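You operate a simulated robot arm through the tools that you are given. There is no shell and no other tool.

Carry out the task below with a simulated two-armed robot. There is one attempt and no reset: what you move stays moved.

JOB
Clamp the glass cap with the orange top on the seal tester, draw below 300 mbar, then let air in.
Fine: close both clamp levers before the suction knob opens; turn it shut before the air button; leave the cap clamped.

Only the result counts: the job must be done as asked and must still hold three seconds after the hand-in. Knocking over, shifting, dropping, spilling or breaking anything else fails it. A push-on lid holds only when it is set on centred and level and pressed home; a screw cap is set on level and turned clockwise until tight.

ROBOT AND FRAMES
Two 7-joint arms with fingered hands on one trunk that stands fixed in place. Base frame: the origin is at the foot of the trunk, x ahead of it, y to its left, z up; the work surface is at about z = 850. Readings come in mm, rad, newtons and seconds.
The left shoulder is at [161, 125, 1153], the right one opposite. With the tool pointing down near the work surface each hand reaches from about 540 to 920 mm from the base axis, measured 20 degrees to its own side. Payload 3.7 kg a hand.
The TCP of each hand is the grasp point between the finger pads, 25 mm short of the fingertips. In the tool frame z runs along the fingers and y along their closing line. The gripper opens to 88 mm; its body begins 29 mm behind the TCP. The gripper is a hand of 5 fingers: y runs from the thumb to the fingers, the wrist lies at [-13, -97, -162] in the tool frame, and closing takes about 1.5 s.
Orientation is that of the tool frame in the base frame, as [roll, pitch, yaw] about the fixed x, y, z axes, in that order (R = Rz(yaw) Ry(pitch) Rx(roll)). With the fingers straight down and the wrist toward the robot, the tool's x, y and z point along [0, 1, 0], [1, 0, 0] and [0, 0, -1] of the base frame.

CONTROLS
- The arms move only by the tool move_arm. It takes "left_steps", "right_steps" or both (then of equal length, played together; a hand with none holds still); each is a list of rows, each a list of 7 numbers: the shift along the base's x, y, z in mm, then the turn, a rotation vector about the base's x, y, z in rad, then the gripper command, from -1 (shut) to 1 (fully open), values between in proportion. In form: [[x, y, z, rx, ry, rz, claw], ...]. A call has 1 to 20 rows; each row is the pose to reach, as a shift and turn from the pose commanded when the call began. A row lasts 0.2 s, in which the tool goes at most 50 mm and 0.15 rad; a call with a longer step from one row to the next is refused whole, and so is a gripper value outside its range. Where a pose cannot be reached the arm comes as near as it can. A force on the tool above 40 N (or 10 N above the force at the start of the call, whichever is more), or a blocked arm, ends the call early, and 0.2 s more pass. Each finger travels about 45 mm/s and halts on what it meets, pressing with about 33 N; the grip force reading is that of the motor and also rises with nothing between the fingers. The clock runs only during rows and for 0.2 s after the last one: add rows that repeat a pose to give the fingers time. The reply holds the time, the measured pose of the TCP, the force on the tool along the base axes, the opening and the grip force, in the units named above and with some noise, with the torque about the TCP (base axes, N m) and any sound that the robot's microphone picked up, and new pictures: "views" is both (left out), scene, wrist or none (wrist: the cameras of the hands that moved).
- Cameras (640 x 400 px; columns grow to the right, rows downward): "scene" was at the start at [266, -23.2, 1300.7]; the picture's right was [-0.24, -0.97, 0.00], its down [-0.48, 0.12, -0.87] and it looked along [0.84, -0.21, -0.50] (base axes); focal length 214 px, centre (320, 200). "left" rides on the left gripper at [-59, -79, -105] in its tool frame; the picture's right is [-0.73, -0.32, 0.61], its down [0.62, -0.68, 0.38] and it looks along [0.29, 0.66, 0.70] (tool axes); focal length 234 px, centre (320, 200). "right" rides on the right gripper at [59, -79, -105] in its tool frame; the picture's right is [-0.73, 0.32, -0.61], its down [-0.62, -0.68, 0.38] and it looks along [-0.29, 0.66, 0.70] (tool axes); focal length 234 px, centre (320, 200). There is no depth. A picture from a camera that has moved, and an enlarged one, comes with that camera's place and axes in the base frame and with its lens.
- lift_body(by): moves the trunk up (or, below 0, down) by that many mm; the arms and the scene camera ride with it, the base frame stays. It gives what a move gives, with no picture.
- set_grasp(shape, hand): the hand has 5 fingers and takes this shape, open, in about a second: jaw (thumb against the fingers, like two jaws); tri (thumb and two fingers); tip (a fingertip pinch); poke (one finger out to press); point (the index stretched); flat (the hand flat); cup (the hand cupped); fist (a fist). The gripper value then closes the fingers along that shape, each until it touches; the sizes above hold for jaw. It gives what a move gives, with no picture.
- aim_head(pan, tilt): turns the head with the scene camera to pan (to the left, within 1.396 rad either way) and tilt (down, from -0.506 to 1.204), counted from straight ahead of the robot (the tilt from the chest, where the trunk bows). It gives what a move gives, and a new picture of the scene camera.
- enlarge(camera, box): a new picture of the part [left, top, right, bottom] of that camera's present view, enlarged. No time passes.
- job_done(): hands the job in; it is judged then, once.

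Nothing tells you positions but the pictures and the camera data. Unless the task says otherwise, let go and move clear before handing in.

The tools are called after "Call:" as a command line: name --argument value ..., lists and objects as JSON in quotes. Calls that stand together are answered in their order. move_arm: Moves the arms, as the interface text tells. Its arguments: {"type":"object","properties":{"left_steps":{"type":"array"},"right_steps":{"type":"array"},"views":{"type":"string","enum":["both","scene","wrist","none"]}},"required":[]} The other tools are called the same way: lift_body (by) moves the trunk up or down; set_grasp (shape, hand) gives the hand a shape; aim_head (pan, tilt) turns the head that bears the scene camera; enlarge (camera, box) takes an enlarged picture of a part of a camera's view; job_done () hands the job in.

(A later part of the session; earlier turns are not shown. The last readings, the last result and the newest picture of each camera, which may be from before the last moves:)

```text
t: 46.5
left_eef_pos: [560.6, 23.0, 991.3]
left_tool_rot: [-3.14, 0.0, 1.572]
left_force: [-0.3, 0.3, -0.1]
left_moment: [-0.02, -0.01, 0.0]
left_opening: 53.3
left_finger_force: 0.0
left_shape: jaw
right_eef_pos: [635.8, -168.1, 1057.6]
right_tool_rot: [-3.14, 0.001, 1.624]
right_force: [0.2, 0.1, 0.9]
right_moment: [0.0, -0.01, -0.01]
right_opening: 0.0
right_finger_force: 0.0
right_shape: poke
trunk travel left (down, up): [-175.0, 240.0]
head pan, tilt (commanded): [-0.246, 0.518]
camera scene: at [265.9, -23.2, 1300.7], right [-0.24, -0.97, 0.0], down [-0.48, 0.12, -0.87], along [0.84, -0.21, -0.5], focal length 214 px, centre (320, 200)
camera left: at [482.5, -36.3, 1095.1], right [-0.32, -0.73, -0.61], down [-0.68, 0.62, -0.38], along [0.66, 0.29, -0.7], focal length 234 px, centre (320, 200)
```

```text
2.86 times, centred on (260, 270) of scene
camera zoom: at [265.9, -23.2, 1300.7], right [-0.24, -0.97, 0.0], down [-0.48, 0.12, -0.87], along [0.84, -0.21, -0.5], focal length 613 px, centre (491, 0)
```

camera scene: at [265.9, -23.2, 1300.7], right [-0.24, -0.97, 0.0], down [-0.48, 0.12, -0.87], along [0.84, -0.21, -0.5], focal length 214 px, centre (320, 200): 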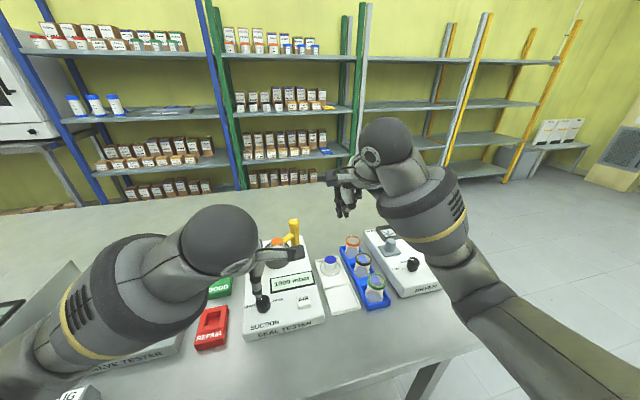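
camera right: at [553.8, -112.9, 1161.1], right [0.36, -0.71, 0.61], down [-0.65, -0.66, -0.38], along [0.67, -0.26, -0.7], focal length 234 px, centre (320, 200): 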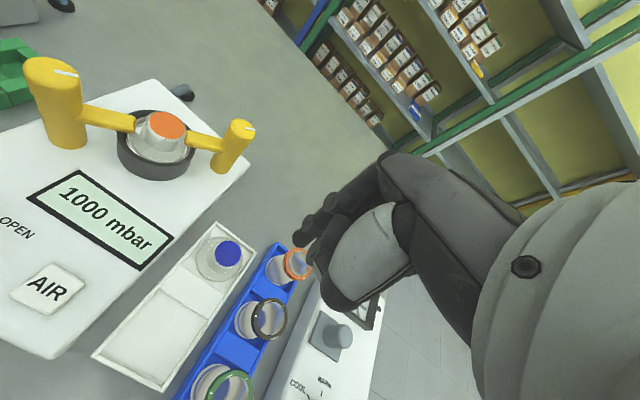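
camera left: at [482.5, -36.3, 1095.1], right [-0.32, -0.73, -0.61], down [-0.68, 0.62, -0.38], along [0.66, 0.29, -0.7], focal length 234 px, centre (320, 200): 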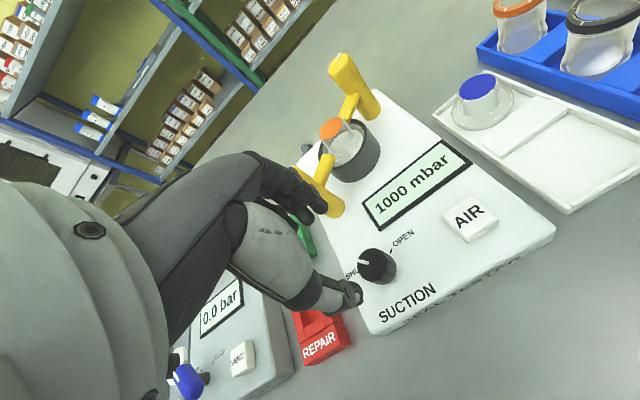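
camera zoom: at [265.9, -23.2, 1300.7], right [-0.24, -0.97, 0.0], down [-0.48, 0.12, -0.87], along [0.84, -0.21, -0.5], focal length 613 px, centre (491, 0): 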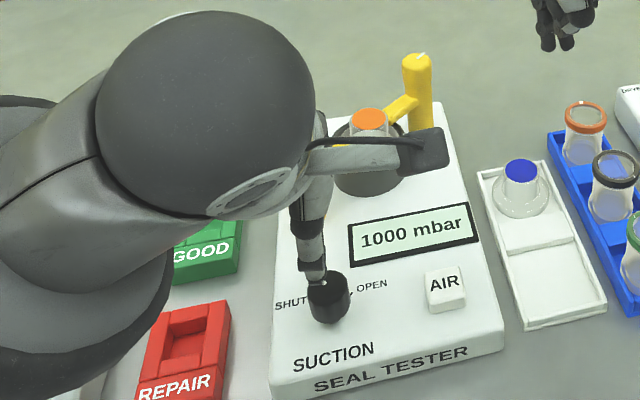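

The left hand hovers over the knob and the display stays readable from the right wrist camera. Now the dry run: a quarter turn clockwise at this height, to confirm the wrist can reach it.

Call:
move_arm --left_steps '[[0, 0, 0, 0, 0, -0.15, 0.2], [0, 0, 0, 0, 0, -0.3, 0.2], [0, 0, 0, 0, 0, -0.45, 0.2], [0, 0, 0, 0, 0, -0.6, 0.2], [0, 0, 0, 0, 0, -0.75, 0.2], [0, 0, 0, 0, 0, -0.9, 0.2], [0, 0, 0, 0, 0, -1.05, 0.2], [0, 0, 0, 0, 0, -1.2, 0.2], [0, 0, 0, 0, 0, -1.35, 0.2], [0, 0, 0, 0, 0, -1.5, 0.2], [0, 0, 0, 0, 0, -1.62, 0.2], [0, 0, 0, 0, 0, -1.62, 0.2]]' --views "both"

Call:
enlarge --camera "left" --box '[200, 80, 460, 320]'

Call:
enlarge --camera "right" --box '[0, 60, 240, 360]'

```text
t: 49.1
left_eef_pos: [559.4, 24.8, 989.9]
left_tool_rot: [-3.14, 0.001, -0.05]
left_force: [1.3, -0.4, -0.7]
left_moment: [0.01, 0.0, -0.01]
left_opening: 52.9
left_finger_force: 0.1
left_shape: jaw
right_eef_pos: [635.1, -166.7, 1056.5]
right_tool_rot: [-3.141, 0.001, 1.622]
right_force: [0.7, -0.3, -0.4]
right_moment: [-0.03, 0.02, -0.01]
right_opening: 0.0
right_finger_force: 0.0
right_shape: poke
trunk travel left (down, up): [-175.0, 240.0]
head pan, tilt (commanded): [-0.246, 0.518]
camera scene: at [266.0, -23.2, 1300.7], right [-0.24, -0.97, 0.0], down [-0.48, 0.12, -0.87], along [0.84, -0.21, -0.5], focal length 214 px, centre (320, 200)
camera left: at [506.1, 106.1, 1094.7], right [-0.71, 0.36, -0.61], down [0.66, 0.65, -0.38], along [0.26, -0.67, -0.7], focal length 234 px, centre (320, 200)
```

scene: 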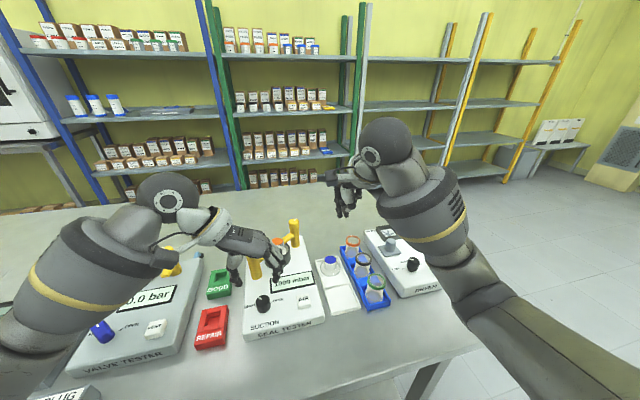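
left: 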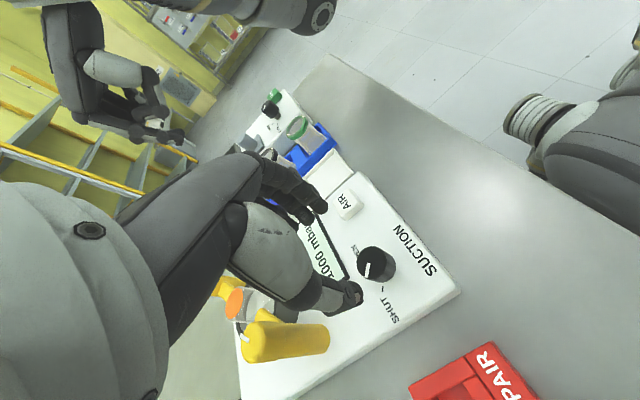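

```text
1.67 times, centred on (330, 200) of left
camera zoom: at [506.1, 106.1, 1094.7], right [-0.71, 0.36, -0.61], down [0.66, 0.65, -0.38], along [0.26, -0.67, -0.7], focal length 390 px, centre (303, 200)
```

zoom: 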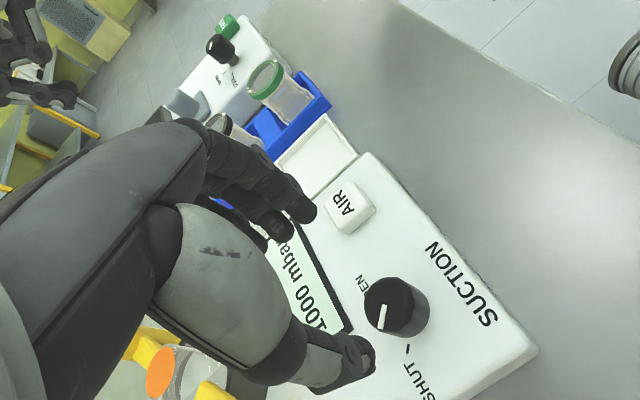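

```text
1.33 times, centred on (120, 210) of right
camera zoom: at [553.9, -112.6, 1161.1], right [0.36, -0.71, 0.61], down [-0.65, -0.66, -0.38], along [0.67, -0.26, -0.7], focal length 312 px, centre (587, 187)
```

zoom: 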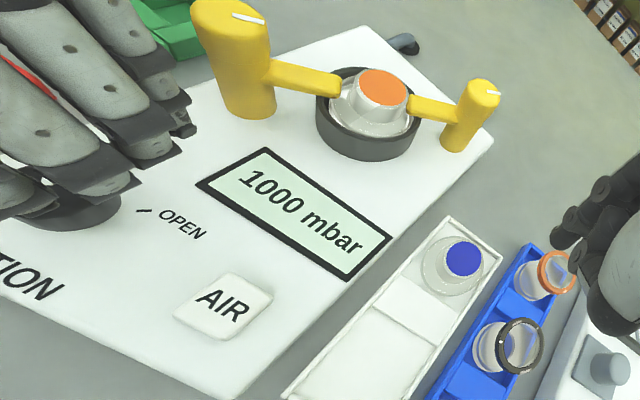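

The full turn is reachable. I'll turn back to the start angle, centre on the knob and descend so the fingertips straddle it just above the panel.

Call:
move_arm --left_steps '[[0, -0.5, 0, 0, 0, 0.15, 0.2], [0, -1, 0, 0, 0, 0.3, 0.2], [0, -1.5, 0, 0, 0, 0.45, 0.2], [0, -2, 0, 0, 0, 0.6, 0.2], [0, -2.5, 0, 0, 0, 0.75, 0.2], [0, -2.5, 0, 0, 0, 0.9, 0.2], [0, -2.5, 0, 0, 0, 1.05, 0.2], [0, -2.5, 0, 0, 0, 1.2, 0.2], [0, -2.5, 0, 0, 0, 1.35, 0.2], [0, -2.5, 0, 0, 0, 1.5, 0.2], [0, -2.5, 0, 0, 0, 1.65, 0.2], [0, -2.5, -25, 0, 0, 1.67, 0.2], [0, -2.5, -45, 0, 0, 1.67, 0.2], [0, -2.5, -45, 0, 0, 1.67, 0.2], [0, -2.5, -45, 0, 0, 1.67, 0.2]]' --views "wrist"

Call:
enlarge --camera "left" --box '[230, 130, 440, 330]'

Call:
enlarge --camera "right" --box '[0, 60, 240, 360]'

Call:
enlarge --camera "scene" --box '[220, 240, 320, 330]'

```text
t: 52.3
left_eef_pos: [559.5, 20.3, 945.2]
left_tool_rot: [3.14, 0.0, 1.621]
left_force: [-0.1, -0.8, 0.1]
left_moment: [-0.01, 0.0, 0.01]
left_opening: 53.2
left_finger_force: 0.2
left_shape: jaw
right_eef_pos: [636.1, -168.3, 1056.3]
right_tool_rot: [-3.139, 0.002, 1.623]
right_force: [0.4, 0.7, -0.8]
right_moment: [-0.02, 0.03, 0.02]
right_opening: 0.2
right_finger_force: 0.1
right_shape: poke
trunk travel left (down, up): [-175.0, 240.0]
head pan, tilt (commanded): [-0.246, 0.518]
camera left: at [484.7, -42.3, 1050.5], right [-0.29, -0.74, -0.61], down [-0.71, 0.59, -0.38], along [0.64, 0.32, -0.7], focal length 234 px, centre (320, 200)
```

left: 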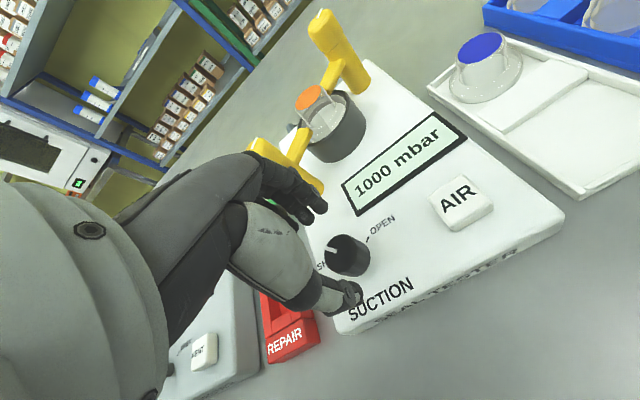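

```text
2.00 times, centred on (335, 230) of left
camera zoom: at [484.7, -42.3, 1050.5], right [-0.29, -0.74, -0.61], down [-0.71, 0.59, -0.38], along [0.64, 0.32, -0.7], focal length 468 px, centre (290, 140)
```

zoom: 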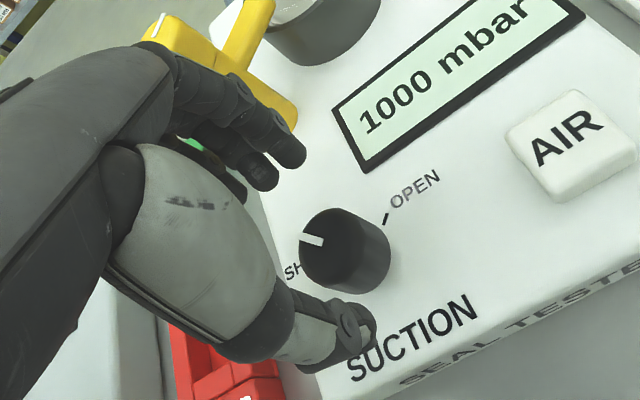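

```text
1.33 times, centred on (120, 210) of right
camera zoom: at [553.9, -112.6, 1161.1], right [0.36, -0.71, 0.61], down [-0.65, -0.66, -0.38], along [0.67, -0.26, -0.7], focal length 312 px, centre (587, 187)
```

zoom: 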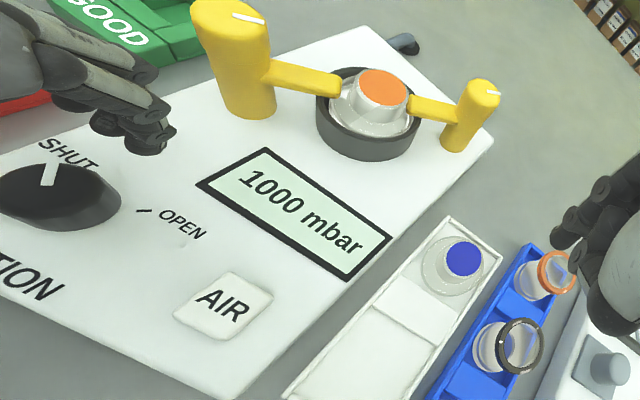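

```text
4.44 times, centred on (270, 285) of scene
camera zoom: at [266.0, -23.2, 1300.7], right [-0.24, -0.97, 0.0], down [-0.48, 0.12, -0.87], along [0.84, -0.21, -0.5], focal length 953 px, centre (542, -178)
```

zoom: 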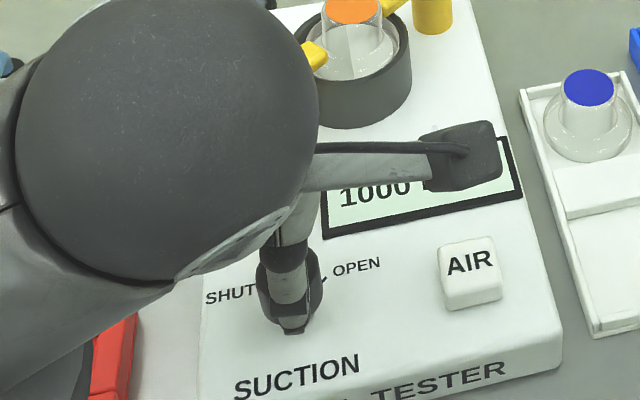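

The hand is centred on the knob. I'll descend the last 30 mm and close on it.

Call:
move_arm --left_steps '[[0, 0, -10, 0, 0, 0, 0.2], [0, 0, -20, 0, 0, 0, 0.2], [0, 0, -28, 0, 0, 0, 0.2], [0, 0, -30, 0, 0, 0, 0.2], [0, 0, -30, 0, 0, 0, 0.2], [0, 0, -30, 0, 0, 0, 0], [0, 0, -30, 0, 0, 0, -0.3], [0, 0, -30, 0, 0, 0, -0.6], [0, 0, -30, 0, 0, 0, -1], [0, 0, -30, 0, 0, 0, -1], [0, 0, -30, 0, 0, 0, -1], [0, 0, -30, 0, 0, 0, -1]]' --views "wrist"

Call:
enlarge --camera "left" --box '[230, 130, 440, 330]'

Call:
enlarge --camera "right" --box '[0, 60, 240, 360]'

```text
t: 54.9
left_eef_pos: [557.6, 19.5, 915.1]
left_tool_rot: [-3.141, -0.001, 1.62]
left_force: [-5.8, -1.8, -2.0]
left_moment: [-0.04, 0.1, -0.02]
left_opening: 20.6
left_finger_force: 32.6
left_shape: jaw
right_eef_pos: [634.2, -167.9, 1057.1]
right_tool_rot: [-3.141, 0.001, 1.621]
right_force: [0.2, 0.2, -0.3]
right_moment: [0.0, -0.01, 0.02]
right_opening: 0.2
right_finger_force: 0.1
right_shape: poke
trunk travel left (down, up): [-175.0, 240.0]
head pan, tilt (commanded): [-0.246, 0.518]
camera left: at [483.7, -41.7, 1019.9], right [-0.29, -0.74, -0.61], down [-0.71, 0.59, -0.38], along [0.64, 0.32, -0.7], focal length 234 px, centre (320, 200)
```

left: 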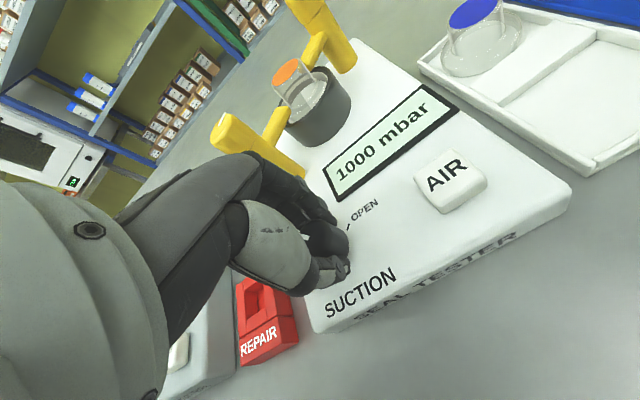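

```text
2.00 times, centred on (335, 230) of left
camera zoom: at [483.7, -41.7, 1019.9], right [-0.29, -0.74, -0.61], down [-0.71, 0.59, -0.38], along [0.64, 0.32, -0.7], focal length 468 px, centre (290, 140)
```

zoom: 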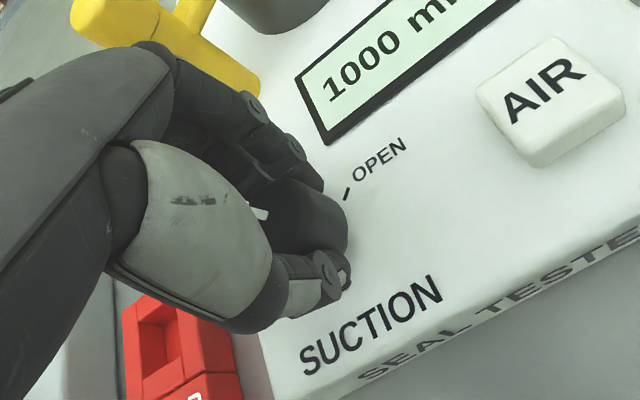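

```text
1.33 times, centred on (120, 210) of right
camera zoom: at [553.4, -112.8, 1161.3], right [0.36, -0.71, 0.61], down [-0.65, -0.66, -0.38], along [0.67, -0.26, -0.7], focal length 312 px, centre (587, 187)
```

zoom: 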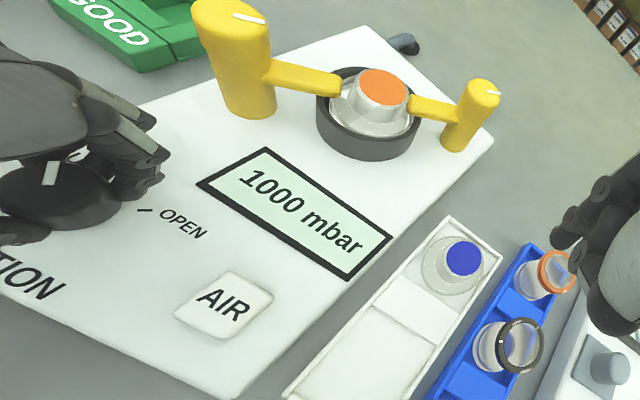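

The knob is gripped. Both clamps are closed, so I'll turn it clockwise to OPEN and watch the display.

Call:
move_arm --left_steps '[[0, 0, 0, 0, 0, -0.14, -1], [0, 0, 0, 0, 0, -0.28, -1], [0, 0, 0, 0, 0, -0.42, -1], [0, 0, 0, 0, 0, -0.56, -1], [0, 0, 0, 0, 0, -0.7, -1], [0, 0, 0, 0, 0, -0.84, -1], [0, 0, 0, 0, 0, -0.98, -1], [0, 0, 0, 0, 0, -1.12, -1], [0, 0, 0, 0, 0, -1.26, -1], [0, 0, 0, 0, 0, -1.4, -1], [0, 0, 0, 0, 0, -1.54, -1], [0, 0, 0, 0, 0, -1.62, -1]]' --views "wrist"

Call:
enlarge --camera "right" --box '[0, 60, 240, 360]'

Call:
enlarge --camera "left" --box '[230, 100, 470, 330]'

Call:
enlarge --camera "scene" --box '[220, 220, 340, 330]'

```text
t: 57.5
left_eef_pos: [559.7, 22.2, 916.1]
left_tool_rot: [-3.141, -0.001, -0.001]
left_force: [-1.2, 12.0, -9.0]
left_moment: [0.23, 0.02, 0.03]
left_opening: 19.6
left_finger_force: 33.4
left_shape: jaw
right_eef_pos: [637.4, -166.2, 1056.5]
right_tool_rot: [-3.14, 0.001, 1.622]
right_force: [-1.0, -0.5, 0.0]
right_moment: [-0.03, -0.03, -0.02]
right_opening: 0.1
right_finger_force: 0.0
right_shape: poke
trunk travel left (down, up): [-175.0, 240.0]
head pan, tilt (commanded): [-0.246, 0.518]
camera left: at [501.7, 101.6, 1020.6], right [-0.73, 0.32, -0.61], down [0.62, 0.68, -0.38], along [0.29, -0.66, -0.7], focal length 234 px, centre (320, 200)
```

left: 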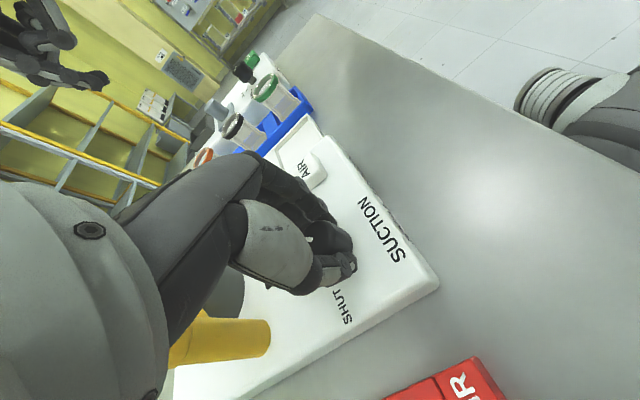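

```text
1.33 times, centred on (120, 210) of right
camera zoom: at [554.6, -111.4, 1160.7], right [0.36, -0.71, 0.61], down [-0.65, -0.66, -0.38], along [0.67, -0.26, -0.7], focal length 312 px, centre (587, 187)
```

zoom: 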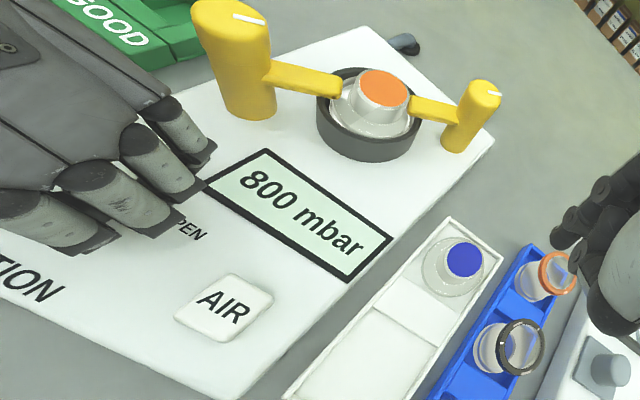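

```text
1.74 times, centred on (350, 215) of left
camera zoom: at [501.7, 101.6, 1020.6], right [-0.73, 0.32, -0.61], down [0.62, 0.68, -0.38], along [0.29, -0.66, -0.7], focal length 407 px, centre (268, 174)
```

zoom: 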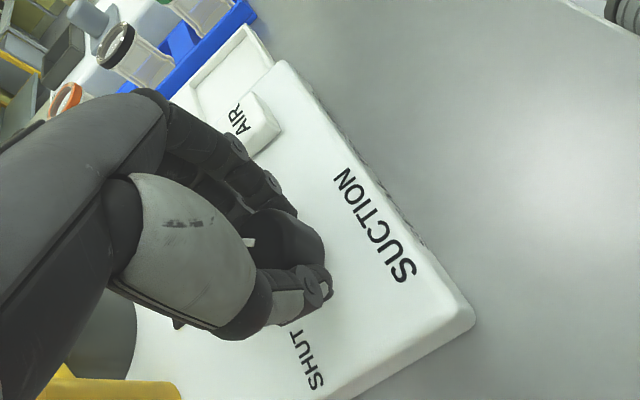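

```text
3.64 times, centred on (280, 275) of scene
camera zoom: at [266.7, -21.8, 1300.5], right [-0.24, -0.97, 0.0], down [-0.48, 0.12, -0.87], along [0.84, -0.21, -0.5], focal length 780 px, centre (466, -73)
```

zoom: 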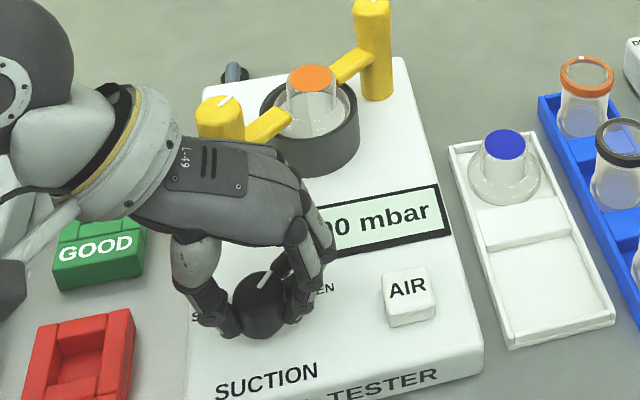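

Suction is working: the display reads 800 mbar and falling. I'll hold for a second and check the rate.

Call:
move_arm --left_steps '[[0, 0, 0, 0, 0, 0, -1], [0, 0, 0, 0, 0, 0, -1], [0, 0, 0, 0, 0, 0, -1], [0, 0, 0, 0, 0, 0, -1]]' --views "none"

Call:
enlarge --camera "right" --box '[0, 60, 240, 360]'

Call:
enlarge --camera "scene" --box '[240, 270, 300, 320]'

```text
t: 58.5
left_eef_pos: [559.6, 21.7, 916.2]
left_tool_rot: [3.142, 0.002, 0.003]
left_force: [0.0, 13.5, -10.1]
left_moment: [0.23, -0.02, -0.05]
left_opening: 19.5
left_finger_force: 33.1
left_shape: jaw
right_eef_pos: [636.3, -166.5, 1056.2]
right_tool_rot: [-3.14, 0.001, 1.623]
right_force: [-0.4, -0.2, -0.7]
right_moment: [0.0, 0.0, 0.01]
right_opening: 0.2
right_finger_force: 0.0
right_shape: poke
trunk travel left (down, up): [-175.0, 240.0]
head pan, tilt (commanded): [-0.246, 0.518]
```

```text
1.33 times, centred on (120, 210) of right
camera zoom: at [554.6, -111.2, 1160.8], right [0.36, -0.71, 0.61], down [-0.65, -0.66, -0.38], along [0.67, -0.26, -0.7], focal length 312 px, centre (587, 187)
```

zoom: 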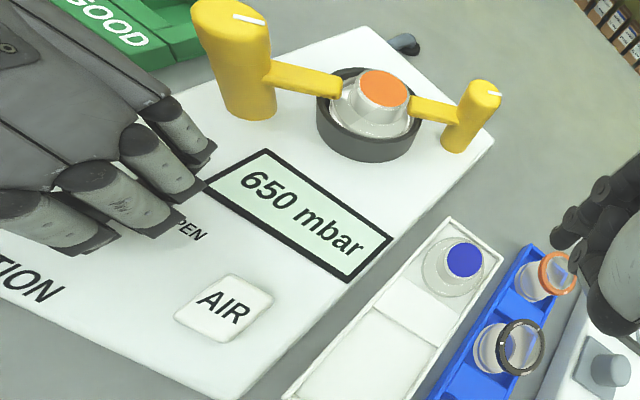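

```text
8.00 times, centred on (270, 295) of scene
camera zoom: at [266.8, -21.6, 1300.5], right [-0.24, -0.97, 0.0], down [-0.48, 0.12, -0.87], along [0.84, -0.21, -0.5], focal length 1716 px, centre (720, -560)
```

zoom: 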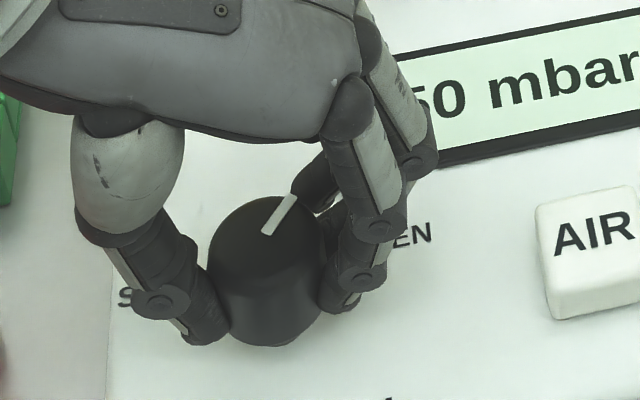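

Pressure is falling about 150 mbar per second. I'll hold about 2.6 s more to get below 300, then check.

Call:
move_arm --left_steps '[[0, 0, 0, 0, 0, 0, -1], [0, 0, 0, 0, 0, 0, -1], [0, 0, 0, 0, 0, 0, -1], [0, 0, 0, 0, 0, 0, -1], [0, 0, 0, 0, 0, 0, -1], [0, 0, 0, 0, 0, 0, -1], [0, 0, 0, 0, 0, 0, -1], [0, 0, 0, 0, 0, 0, -1], [0, 0, 0, 0, 0, 0, -1], [0, 0, 0, 0, 0, 0, -1], [0, 0, 0, 0, 0, 0, -1], [0, 0, 0, 0, 0, 0, -1], [0, 0, 0, 0, 0, 0, -1]]' --views "none"

Call:
enlarge --camera "right" --box '[0, 60, 240, 360]'

```text
t: 61.3
left_eef_pos: [559.9, 22.2, 916.8]
left_tool_rot: [3.141, 0.001, 0.002]
left_force: [0.1, 13.3, -10.4]
left_moment: [0.26, -0.05, 0.01]
left_opening: 19.3
left_finger_force: 32.9
left_shape: jaw
right_eef_pos: [636.6, -166.2, 1055.7]
right_tool_rot: [-3.139, 0.004, 1.624]
right_force: [-0.1, 0.0, 0.7]
right_moment: [0.03, 0.01, -0.02]
right_opening: 0.1
right_finger_force: 0.0
right_shape: poke
trunk travel left (down, up): [-175.0, 240.0]
head pan, tilt (commanded): [-0.246, 0.518]
```

```text
1.33 times, centred on (120, 210) of right
camera zoom: at [554.7, -111.2, 1160.8], right [0.36, -0.71, 0.61], down [-0.65, -0.66, -0.38], along [0.67, -0.26, -0.7], focal length 312 px, centre (587, 187)
```

zoom: 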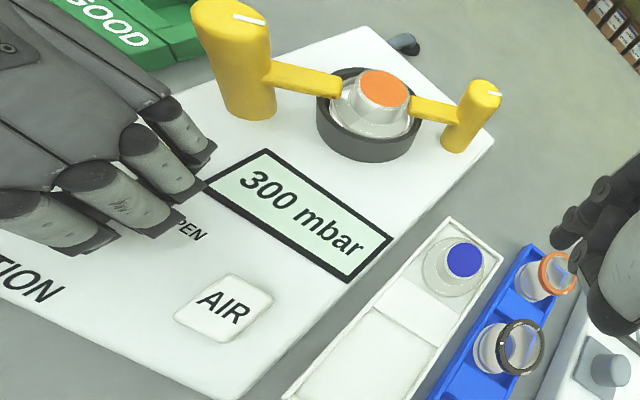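

The display reads 300 mbar and I need it clearly below that, so I'll hold another 1.2 s.

Call:
move_arm --left_steps '[[0, 0, 0, 0, 0, 0, -1], [0, 0, 0, 0, 0, 0, -1], [0, 0, 0, 0, 0, 0, -1], [0, 0, 0, 0, 0, 0, -1], [0, 0, 0, 0, 0, 0, -1]]' --views "none"

Call:
enlarge --camera "right" --box '[0, 60, 240, 360]'

```text
t: 62.5
left_eef_pos: [558.9, 22.4, 916.9]
left_tool_rot: [-3.141, 0.002, 0.003]
left_force: [-0.3, 14.2, -10.2]
left_moment: [0.26, -0.02, 0.04]
left_opening: 19.4
left_finger_force: 33.5
left_shape: jaw
right_eef_pos: [635.9, -166.9, 1055.4]
right_tool_rot: [-3.141, 0.003, 1.625]
right_force: [0.5, 0.4, 0.0]
right_moment: [0.01, 0.0, -0.03]
right_opening: 0.0
right_finger_force: 0.0
right_shape: poke
trunk travel left (down, up): [-175.0, 240.0]
head pan, tilt (commanded): [-0.246, 0.518]
```

```text
1.33 times, centred on (120, 210) of right
camera zoom: at [554.7, -111.2, 1160.8], right [0.36, -0.71, 0.61], down [-0.65, -0.66, -0.38], along [0.67, -0.26, -0.7], focal length 312 px, centre (587, 187)
```

zoom: 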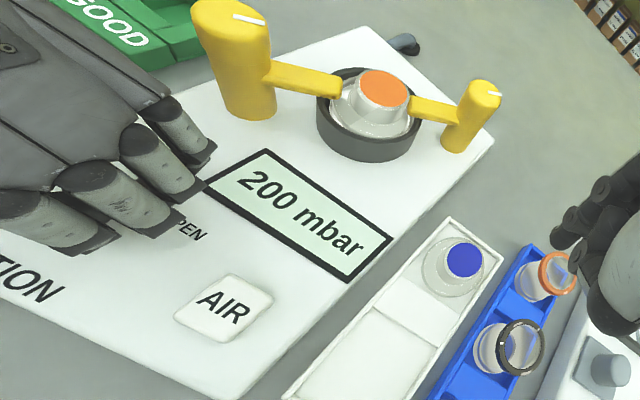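

The display reads 200 mbar, well below 300. I'll turn the knob back counter-clockwise to SHUT.

Call:
move_arm --left_steps '[[0, 0, 0, 0, 0, 0.14, -1], [0, 0, 0, 0, 0, 0.28, -1], [0, 0, 0, 0, 0, 0.42, -1], [0, 0, 0, 0, 0, 0.56, -1], [0, 0, 0, 0, 0, 0.7, -1], [0, 0, 0, 0, 0, 0.84, -1], [0, 0, 0, 0, 0, 0.98, -1], [0, 0, 0, 0, 0, 1.12, -1], [0, 0, 0, 0, 0, 1.26, -1], [0, 0, 0, 0, 0, 1.4, -1], [0, 0, 0, 0, 0, 1.54, -1], [0, 0, 0, 0, 0, 1.66, -1], [0, 0, 0, 0, 0, 1.66, -1]]' --views "wrist"

Call:
enlarge --camera "right" --box '[0, 60, 240, 360]'

Call:
enlarge --camera "left" --box '[230, 130, 440, 330]'

```text
t: 65.3
left_eef_pos: [558.6, 20.0, 915.4]
left_tool_rot: [3.141, 0.002, 1.66]
left_force: [-2.9, -6.8, -1.0]
left_moment: [-0.12, -0.04, -0.1]
left_opening: 19.7
left_finger_force: 32.9
left_shape: jaw
right_eef_pos: [636.0, -167.8, 1055.3]
right_tool_rot: [-3.139, 0.001, 1.625]
right_force: [-0.3, -0.1, -0.1]
right_moment: [-0.02, -0.03, 0.04]
right_opening: 0.0
right_finger_force: 0.2
right_shape: poke
trunk travel left (down, up): [-175.0, 240.0]
head pan, tilt (commanded): [-0.246, 0.518]
camera left: at [486.2, -45.2, 1020.3], right [-0.25, -0.75, -0.61], down [-0.73, 0.56, -0.39], along [0.63, 0.35, -0.7], focal length 234 px, centre (320, 200)
```

left: 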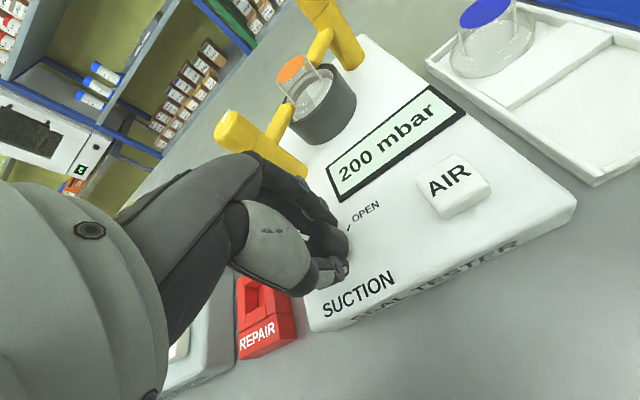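

```text
1.33 times, centred on (120, 210) of right
camera zoom: at [553.7, -113.4, 1161.2], right [0.36, -0.71, 0.61], down [-0.65, -0.66, -0.38], along [0.67, -0.26, -0.7], focal length 312 px, centre (587, 187)
```

zoom: 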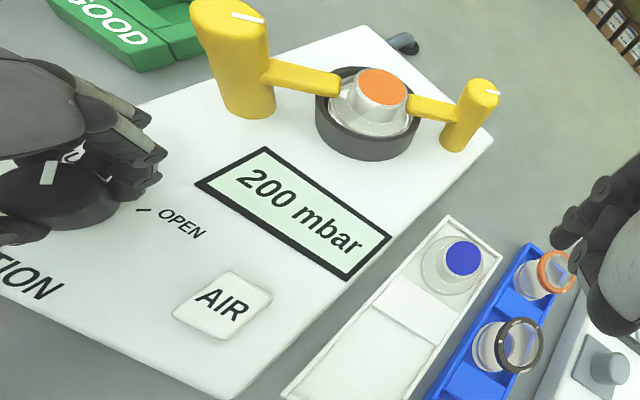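

```text
2.00 times, centred on (335, 230) of left
camera zoom: at [486.2, -45.2, 1020.3], right [-0.25, -0.75, -0.61], down [-0.73, 0.56, -0.39], along [0.63, 0.35, -0.7], focal length 468 px, centre (290, 140)
```

zoom: 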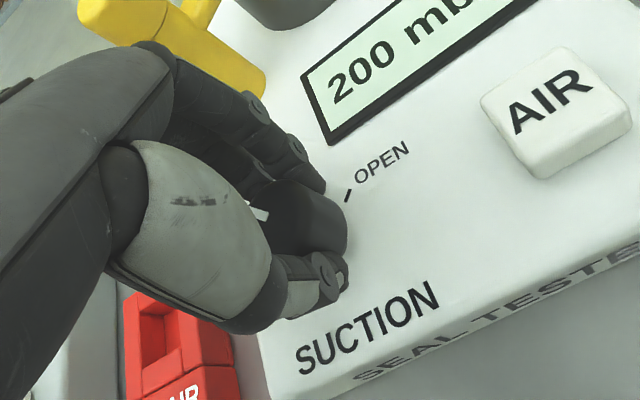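

Pressure is holding at 200 mbar and the pointer is back at SHUT. I'll release the knob, lift the left hand clear and check the pointer.

Call:
move_arm --left_steps '[[0, 0, 0, 0, 0, 0, -0.3], [0, 0, 0, 0, 0, 0, 0], [0, 0, 0, 0, 0, 0, 0.2], [0, 0, 0, 0, 0, 0, 0.3], [0, 0, 0, 0, 0, 0, 0.3], [0, 0, 15, 0, 0, 0, 0.3], [0, 0, 45, 0, 0, 0, 0.3], [0, 10, 90, 0, 0, 0, 0.3], [0, 50, 120, 0, 0, 0, 0.3], [0, 95, 140, 0, 0, 0, 0.3], [0, 130, 150, 0, 0, 0, 0.3], [0, 130, 150, 0, 0, 0, 0.3]]' --views "both"

Call:
enlarge --camera "scene" --box '[230, 220, 340, 340]'

Call:
enlarge --camera "right" --box '[0, 60, 240, 360]'

```text
t: 67.9
left_eef_pos: [558.5, 149.9, 1065.0]
left_tool_rot: [3.14, 0.0, 1.661]
left_force: [-0.4, 1.1, -0.1]
left_moment: [-0.01, -0.02, 0.01]
left_opening: 56.8
left_finger_force: 0.0
left_shape: jaw
right_eef_pos: [635.5, -168.3, 1056.8]
right_tool_rot: [-3.141, 0.001, 1.624]
right_force: [-0.3, -0.2, -0.2]
right_moment: [0.03, 0.0, -0.02]
right_opening: 0.1
right_finger_force: 0.1
right_shape: poke
trunk travel left (down, up): [-175.0, 240.0]
head pan, tilt (commanded): [-0.246, 0.518]
camera scene: at [266.2, -23.1, 1300.6], right [-0.24, -0.97, 0.0], down [-0.48, 0.12, -0.87], along [0.84, -0.21, -0.5], focal length 214 px, centre (320, 200)
camera left: at [485.8, 84.3, 1169.3], right [-0.26, -0.75, -0.61], down [-0.73, 0.56, -0.38], along [0.63, 0.35, -0.7], focal length 234 px, centre (320, 200)
```

scene: 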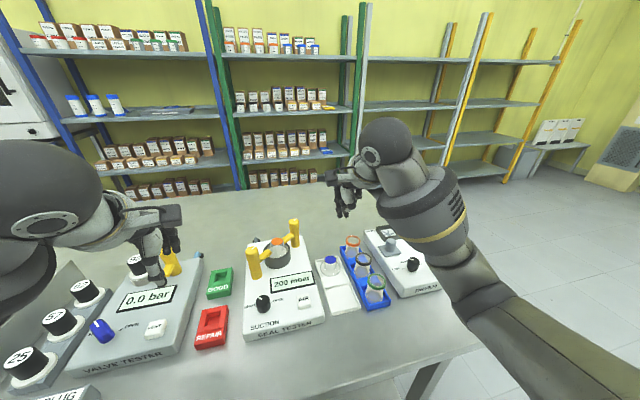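
left: 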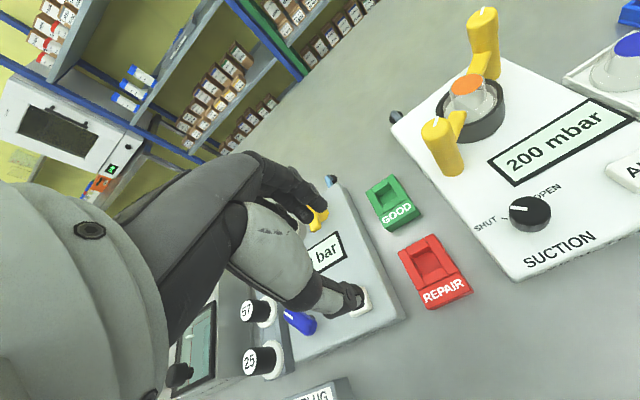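

```text
3.33 times, centred on (285, 280) of scene
camera zoom: at [266.2, -23.1, 1300.6], right [-0.24, -0.97, 0.0], down [-0.48, 0.12, -0.87], along [0.84, -0.21, -0.5], focal length 715 px, centre (437, -67)
```

zoom: 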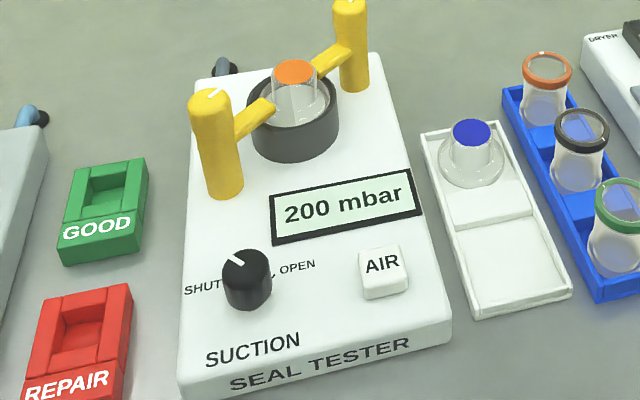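

```text
1.33 times, centred on (120, 210) of right
camera zoom: at [554.1, -112.5, 1160.9], right [0.36, -0.71, 0.61], down [-0.65, -0.66, -0.38], along [0.67, -0.26, -0.7], focal length 312 px, centre (587, 187)
```

zoom: 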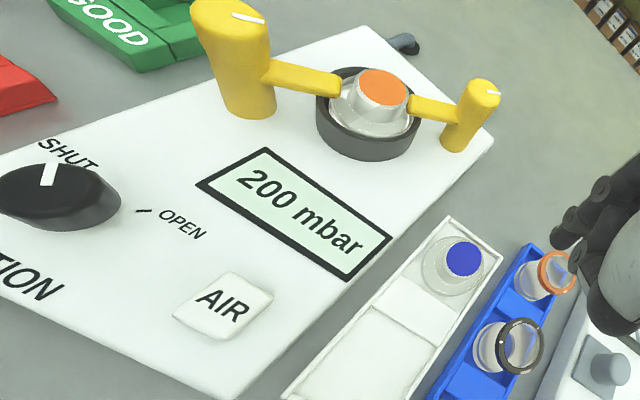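

The knob is at SHUT, the pressure holds at 200 mbar and the cap is still clamped. Next I'll bring the right index finger over the AIR button at about (556,-60,895).

Call:
move_arm --right_steps '[[-20, 26, 0, 0, 0, 0, 1], [-41, 52, 0, 0, 0, 0, 1], [-62, 78, -5, 0, 0, 0, 1], [-82, 103, -20, 0, 0, 0, 1], [-82, 103, -55, 0, 0, 0, 1], [-82, 103, -90, 0, 0, 0, 1], [-82, 103, -105, 0, 0, 0, 1], [-82, 103, -105, 0, 0, 0, 1], [-82, 103, -105, 0, 0, 0, 1]]' --views "both"

Call:
enlarge --camera "scene" --box '[250, 230, 360, 340]'

Call:
enlarge --camera "right" --box '[150, 80, 400, 330]'

Call:
enlarge --camera "left" --box '[420, 0, 640, 240]'

```text
t: 69.9
left_eef_pos: [557.3, 148.9, 1064.4]
left_tool_rot: [-3.141, 0.0, 1.662]
left_force: [0.5, 0.7, -0.5]
left_moment: [0.02, 0.0, -0.02]
left_opening: 56.8
left_finger_force: 0.0
left_shape: jaw
right_eef_pos: [552.6, -65.6, 953.0]
right_tool_rot: [-3.14, 0.002, 1.623]
right_force: [-0.1, -0.7, 0.2]
right_moment: [0.0, -0.04, -0.01]
right_opening: 0.0
right_finger_force: 0.1
right_shape: poke
trunk travel left (down, up): [-175.0, 240.0]
head pan, tilt (commanded): [-0.246, 0.518]
camera scene: at [266.0, -23.2, 1300.7], right [-0.24, -0.97, 0.0], down [-0.48, 0.12, -0.87], along [0.84, -0.21, -0.5], focal length 214 px, centre (320, 200)
camera right: at [470.5, -10.5, 1057.3], right [0.36, -0.71, 0.61], down [-0.65, -0.66, -0.38], along [0.67, -0.26, -0.7], focal length 234 px, centre (320, 200)
```

scene: 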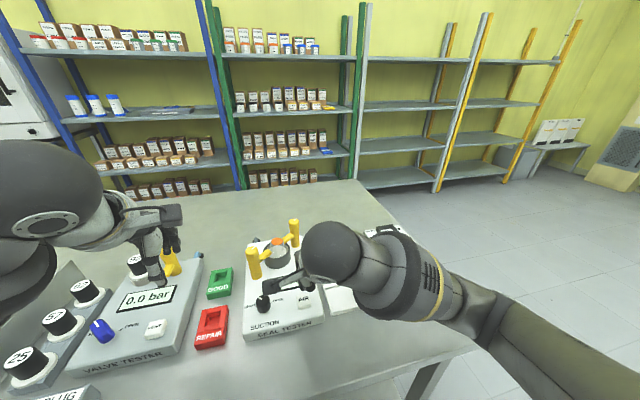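
right: 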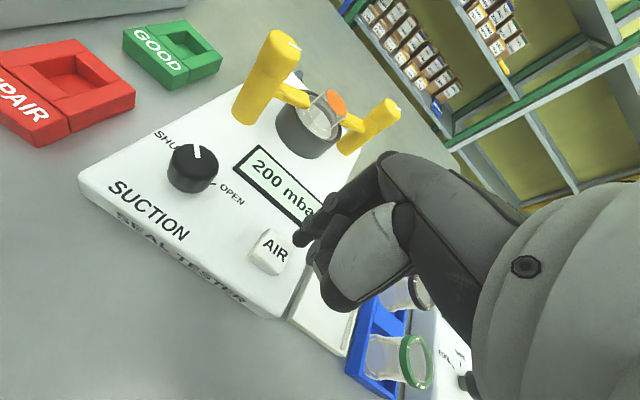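

```text
3.64 times, centred on (305, 285) of scene
camera zoom: at [266.0, -23.2, 1300.7], right [-0.24, -0.97, 0.0], down [-0.48, 0.12, -0.87], along [0.84, -0.21, -0.5], focal length 780 px, centre (374, -109)
```

zoom: 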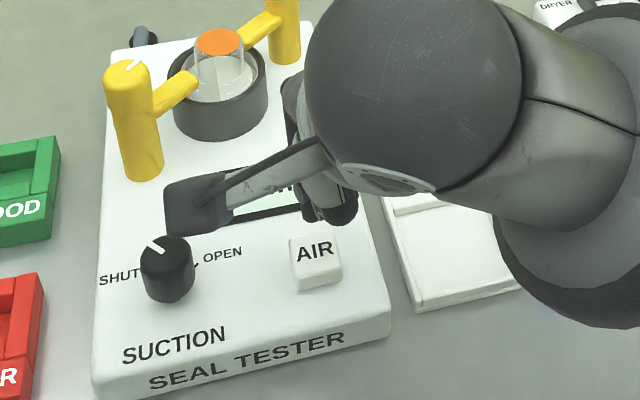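

```text
1.60 times, centred on (275, 205) of right
camera zoom: at [470.5, -10.5, 1057.3], right [0.36, -0.71, 0.61], down [-0.65, -0.66, -0.38], along [0.67, -0.26, -0.7], focal length 375 px, centre (392, 192)
```

zoom: 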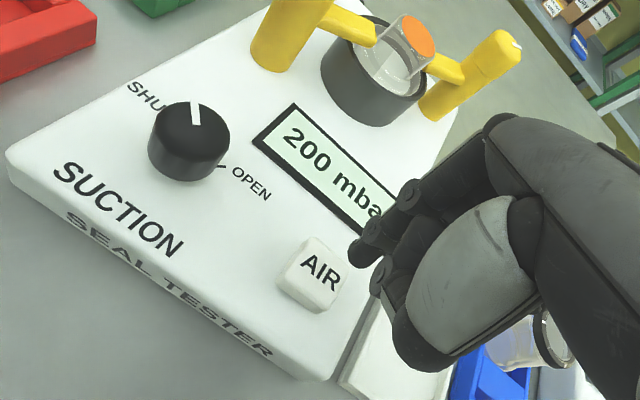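

```text
1.67 times, centred on (530, 120) of left
camera zoom: at [485.9, 83.9, 1169.5], right [-0.26, -0.75, -0.61], down [-0.73, 0.56, -0.38], along [0.63, 0.35, -0.7], focal length 390 px, centre (-30, 333)
```

zoom: 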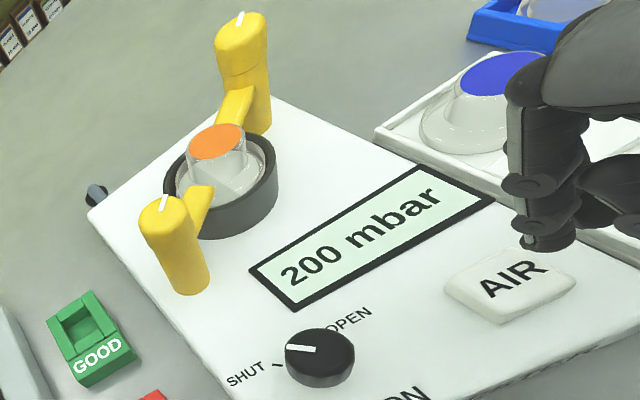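

The fingertip is directly over the AIR button, about 33 mm above it. I'll press down slowly and hold, reading the display from the left camera.

Call:
move_arm --right_steps '[[0, 0, -12, 0, 0, 0, 1], [0, 0, -24, 0, 0, 0, 1], [0, 0, -30, 0, 0, 0, 1], [0, 0, -32, 0, 0, 0, 1], [0, 0, -34, 0, 0, 0, 1], [0, 0, -36, 0, 0, 0, 1], [0, 0, -38, 0, 0, 0, 1], [0, 0, -38, 0, 0, 0, 1], [0, 0, -38, 0, 0, 0, 1]]' --views "none"

Call:
enlarge --camera "left" --box '[420, 0, 640, 240]'

Call:
enlarge --camera "right" --box '[150, 80, 400, 330]'

```text
t: 71.9
left_eef_pos: [557.9, 149.2, 1064.8]
left_tool_rot: [3.14, 0.0, 1.661]
left_force: [-0.1, 0.1, 1.1]
left_moment: [-0.03, -0.02, -0.02]
left_opening: 56.9
left_finger_force: 0.2
left_shape: jaw
right_eef_pos: [551.8, -66.0, 914.4]
right_tool_rot: [3.142, 0.002, 1.622]
right_force: [1.8, 0.7, 5.4]
right_moment: [-0.05, -0.04, -0.03]
right_opening: 0.1
right_finger_force: 0.0
right_shape: poke
trunk travel left (down, up): [-175.0, 240.0]
head pan, tilt (commanded): [-0.246, 0.518]
heard: click
```

```text
1.67 times, centred on (530, 120) of left
camera zoom: at [485.6, 83.9, 1169.6], right [-0.26, -0.75, -0.61], down [-0.73, 0.56, -0.38], along [0.63, 0.35, -0.7], focal length 390 px, centre (-30, 333)
```

zoom: 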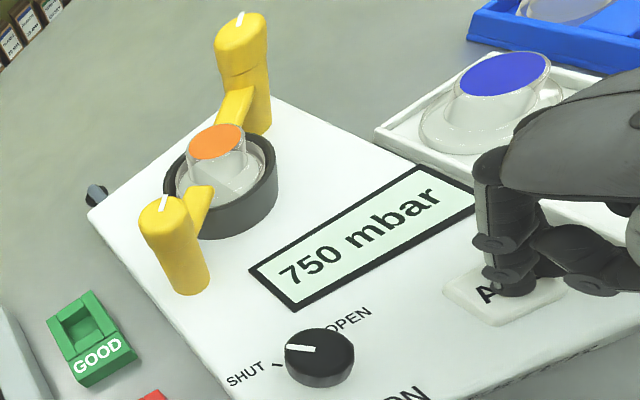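

```text
1.60 times, centred on (275, 205) of right
camera zoom: at [469.6, -10.1, 1019.0], right [0.36, -0.71, 0.61], down [-0.65, -0.66, -0.38], along [0.67, -0.26, -0.7], focal length 375 px, centre (392, 192)
```

zoom: 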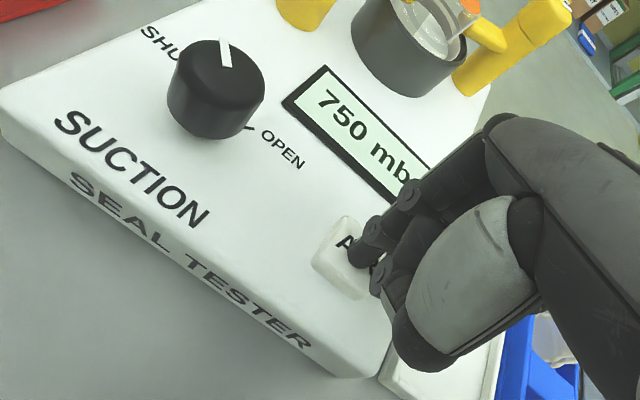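

I heard a click and the pressure is already back up to 750 mbar. I'll hold the button until it returns to atmospheric.

Call:
move_arm --right_steps '[[0, 0, 0, 0, 0, 0, 1], [0, 0, 0, 0, 0, 0, 1], [0, 0, 0, 0, 0, 0, 1], [0, 0, 0, 0, 0, 0, 1], [0, 0, 0, 0, 0, 0, 1], [0, 0, 0, 0, 0, 0, 1], [0, 0, 0, 0, 0, 0, 1], [0, 0, 0, 0, 0, 0, 1]]' --views "none"

Call:
enlarge --camera "left" --box '[420, 0, 640, 240]'

```text
t: 73.7
left_eef_pos: [558.5, 149.6, 1065.5]
left_tool_rot: [-3.141, 0.001, 1.662]
left_force: [-0.4, 0.5, 0.2]
left_moment: [-0.03, -0.04, 0.01]
left_opening: 56.7
left_finger_force: 0.0
left_shape: jaw
right_eef_pos: [552.5, -65.2, 913.4]
right_tool_rot: [-3.141, 0.001, 1.624]
right_force: [2.5, 0.7, 7.6]
right_moment: [-0.02, -0.02, 0.04]
right_opening: 0.0
right_finger_force: 0.1
right_shape: poke
trunk travel left (down, up): [-175.0, 240.0]
head pan, tilt (commanded): [-0.246, 0.518]
```

```text
1.67 times, centred on (530, 120) of left
camera zoom: at [485.6, 84.0, 1169.6], right [-0.26, -0.75, -0.61], down [-0.73, 0.56, -0.38], along [0.63, 0.35, -0.7], focal length 390 px, centre (-30, 333)
```

zoom: 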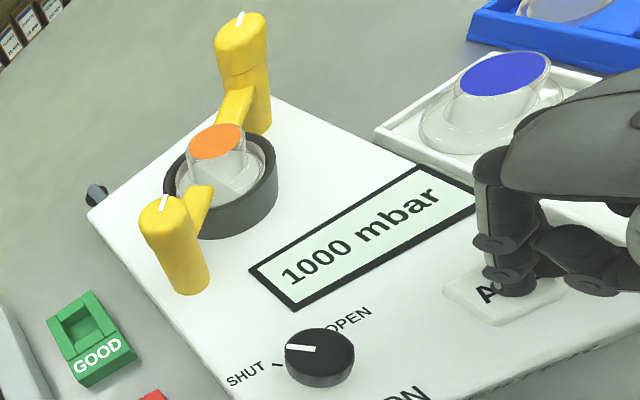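

The pressure is back at 1000 mbar. I'll lift the finger straight up and move both hands clear.

Call:
move_arm --right_steps '[[0, 0, 8, 0, 0, 0, 1], [0, 0, 30, 0, 0, 0, 1], [0, 0, 70, 0, 0, 0, 1], [0, 0, 115, 0, 0, 0, 1], [0, -30, 150, 0, 0, 0, 1], [0, -70, 175, 0, 0, 0, 1], [0, -110, 190, 0, 0, 0, 1], [0, -110, 190, 0, 0, 0, 1]]' --left_steps '[[0, 0, 5, 0, 0, 0, 0.3], [0, 0, 15, 0, 0, 0, 0.3], [0, 0, 30, 0, 0, 0, 0.3], [0, 0, 45, 0, 0, 0, 0.3], [0, 0, 60, 0, 0, 0, 0.3], [0, 0, 60, 0, 0, 0, 0.3], [0, 0, 60, 0, 0, 0, 0.3], [0, 0, 60, 0, 0, 0, 0.3]]' --views "both"

Call:
enlarge --camera "scene" --box '[220, 210, 400, 350]'

```text
t: 75.5
left_eef_pos: [560.9, 151.5, 1124.7]
left_tool_rot: [-3.14, 0.0, 1.664]
left_force: [0.9, -0.3, -0.4]
left_moment: [-0.01, -0.01, -0.01]
left_opening: 57.0
left_finger_force: 0.1
left_shape: jaw
right_eef_pos: [550.6, -176.3, 1105.8]
right_tool_rot: [-3.139, 0.001, 1.624]
right_force: [-0.8, -0.3, 0.2]
right_moment: [-0.02, 0.01, 0.01]
right_opening: 0.0
right_finger_force: 0.1
right_shape: poke
trunk travel left (down, up): [-175.0, 240.0]
head pan, tilt (commanded): [-0.246, 0.518]
camera scene: at [266.3, -23.1, 1300.5], right [-0.24, -0.97, 0.0], down [-0.48, 0.12, -0.87], along [0.84, -0.21, -0.5], focal length 214 px, centre (320, 200)
camera right: at [468.8, -122.6, 1210.8], right [0.36, -0.71, 0.61], down [-0.65, -0.66, -0.38], along [0.67, -0.26, -0.7], focal length 234 px, centre (320, 200)
camera left: at [488.2, 85.4, 1229.8], right [-0.26, -0.75, -0.61], down [-0.74, 0.56, -0.38], along [0.63, 0.35, -0.7], focal length 234 px, centre (320, 200)
```

scene: 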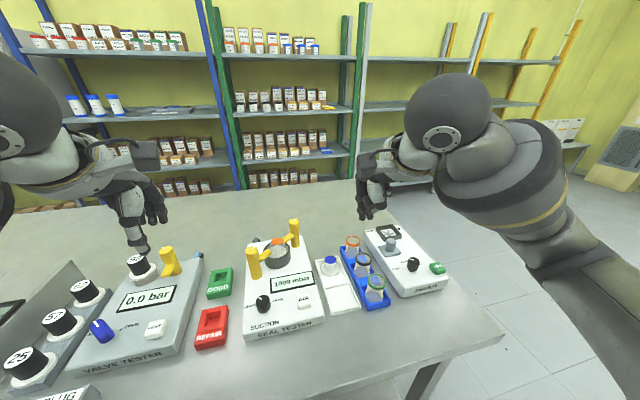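
right: 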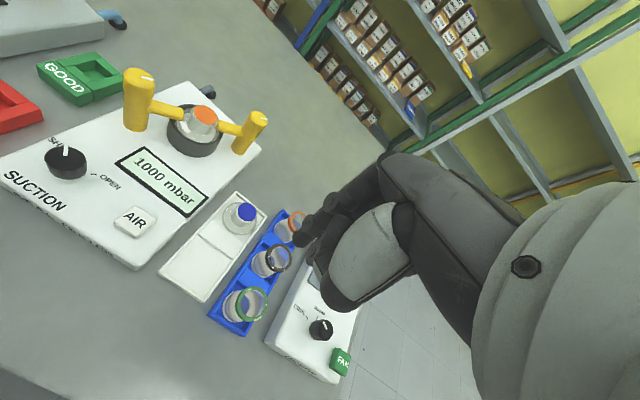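
left: 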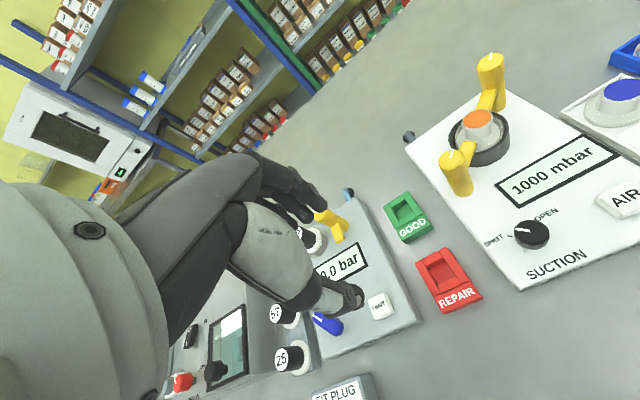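

```text
2.86 times, centred on (310, 280) of scene
camera zoom: at [266.3, -23.1, 1300.5], right [-0.24, -0.97, 0.0], down [-0.48, 0.12, -0.87], along [0.84, -0.21, -0.5], focal length 613 px, centre (349, -29)
```

zoom: 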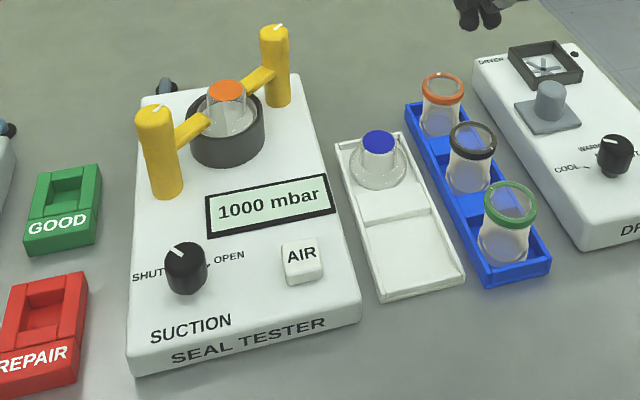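

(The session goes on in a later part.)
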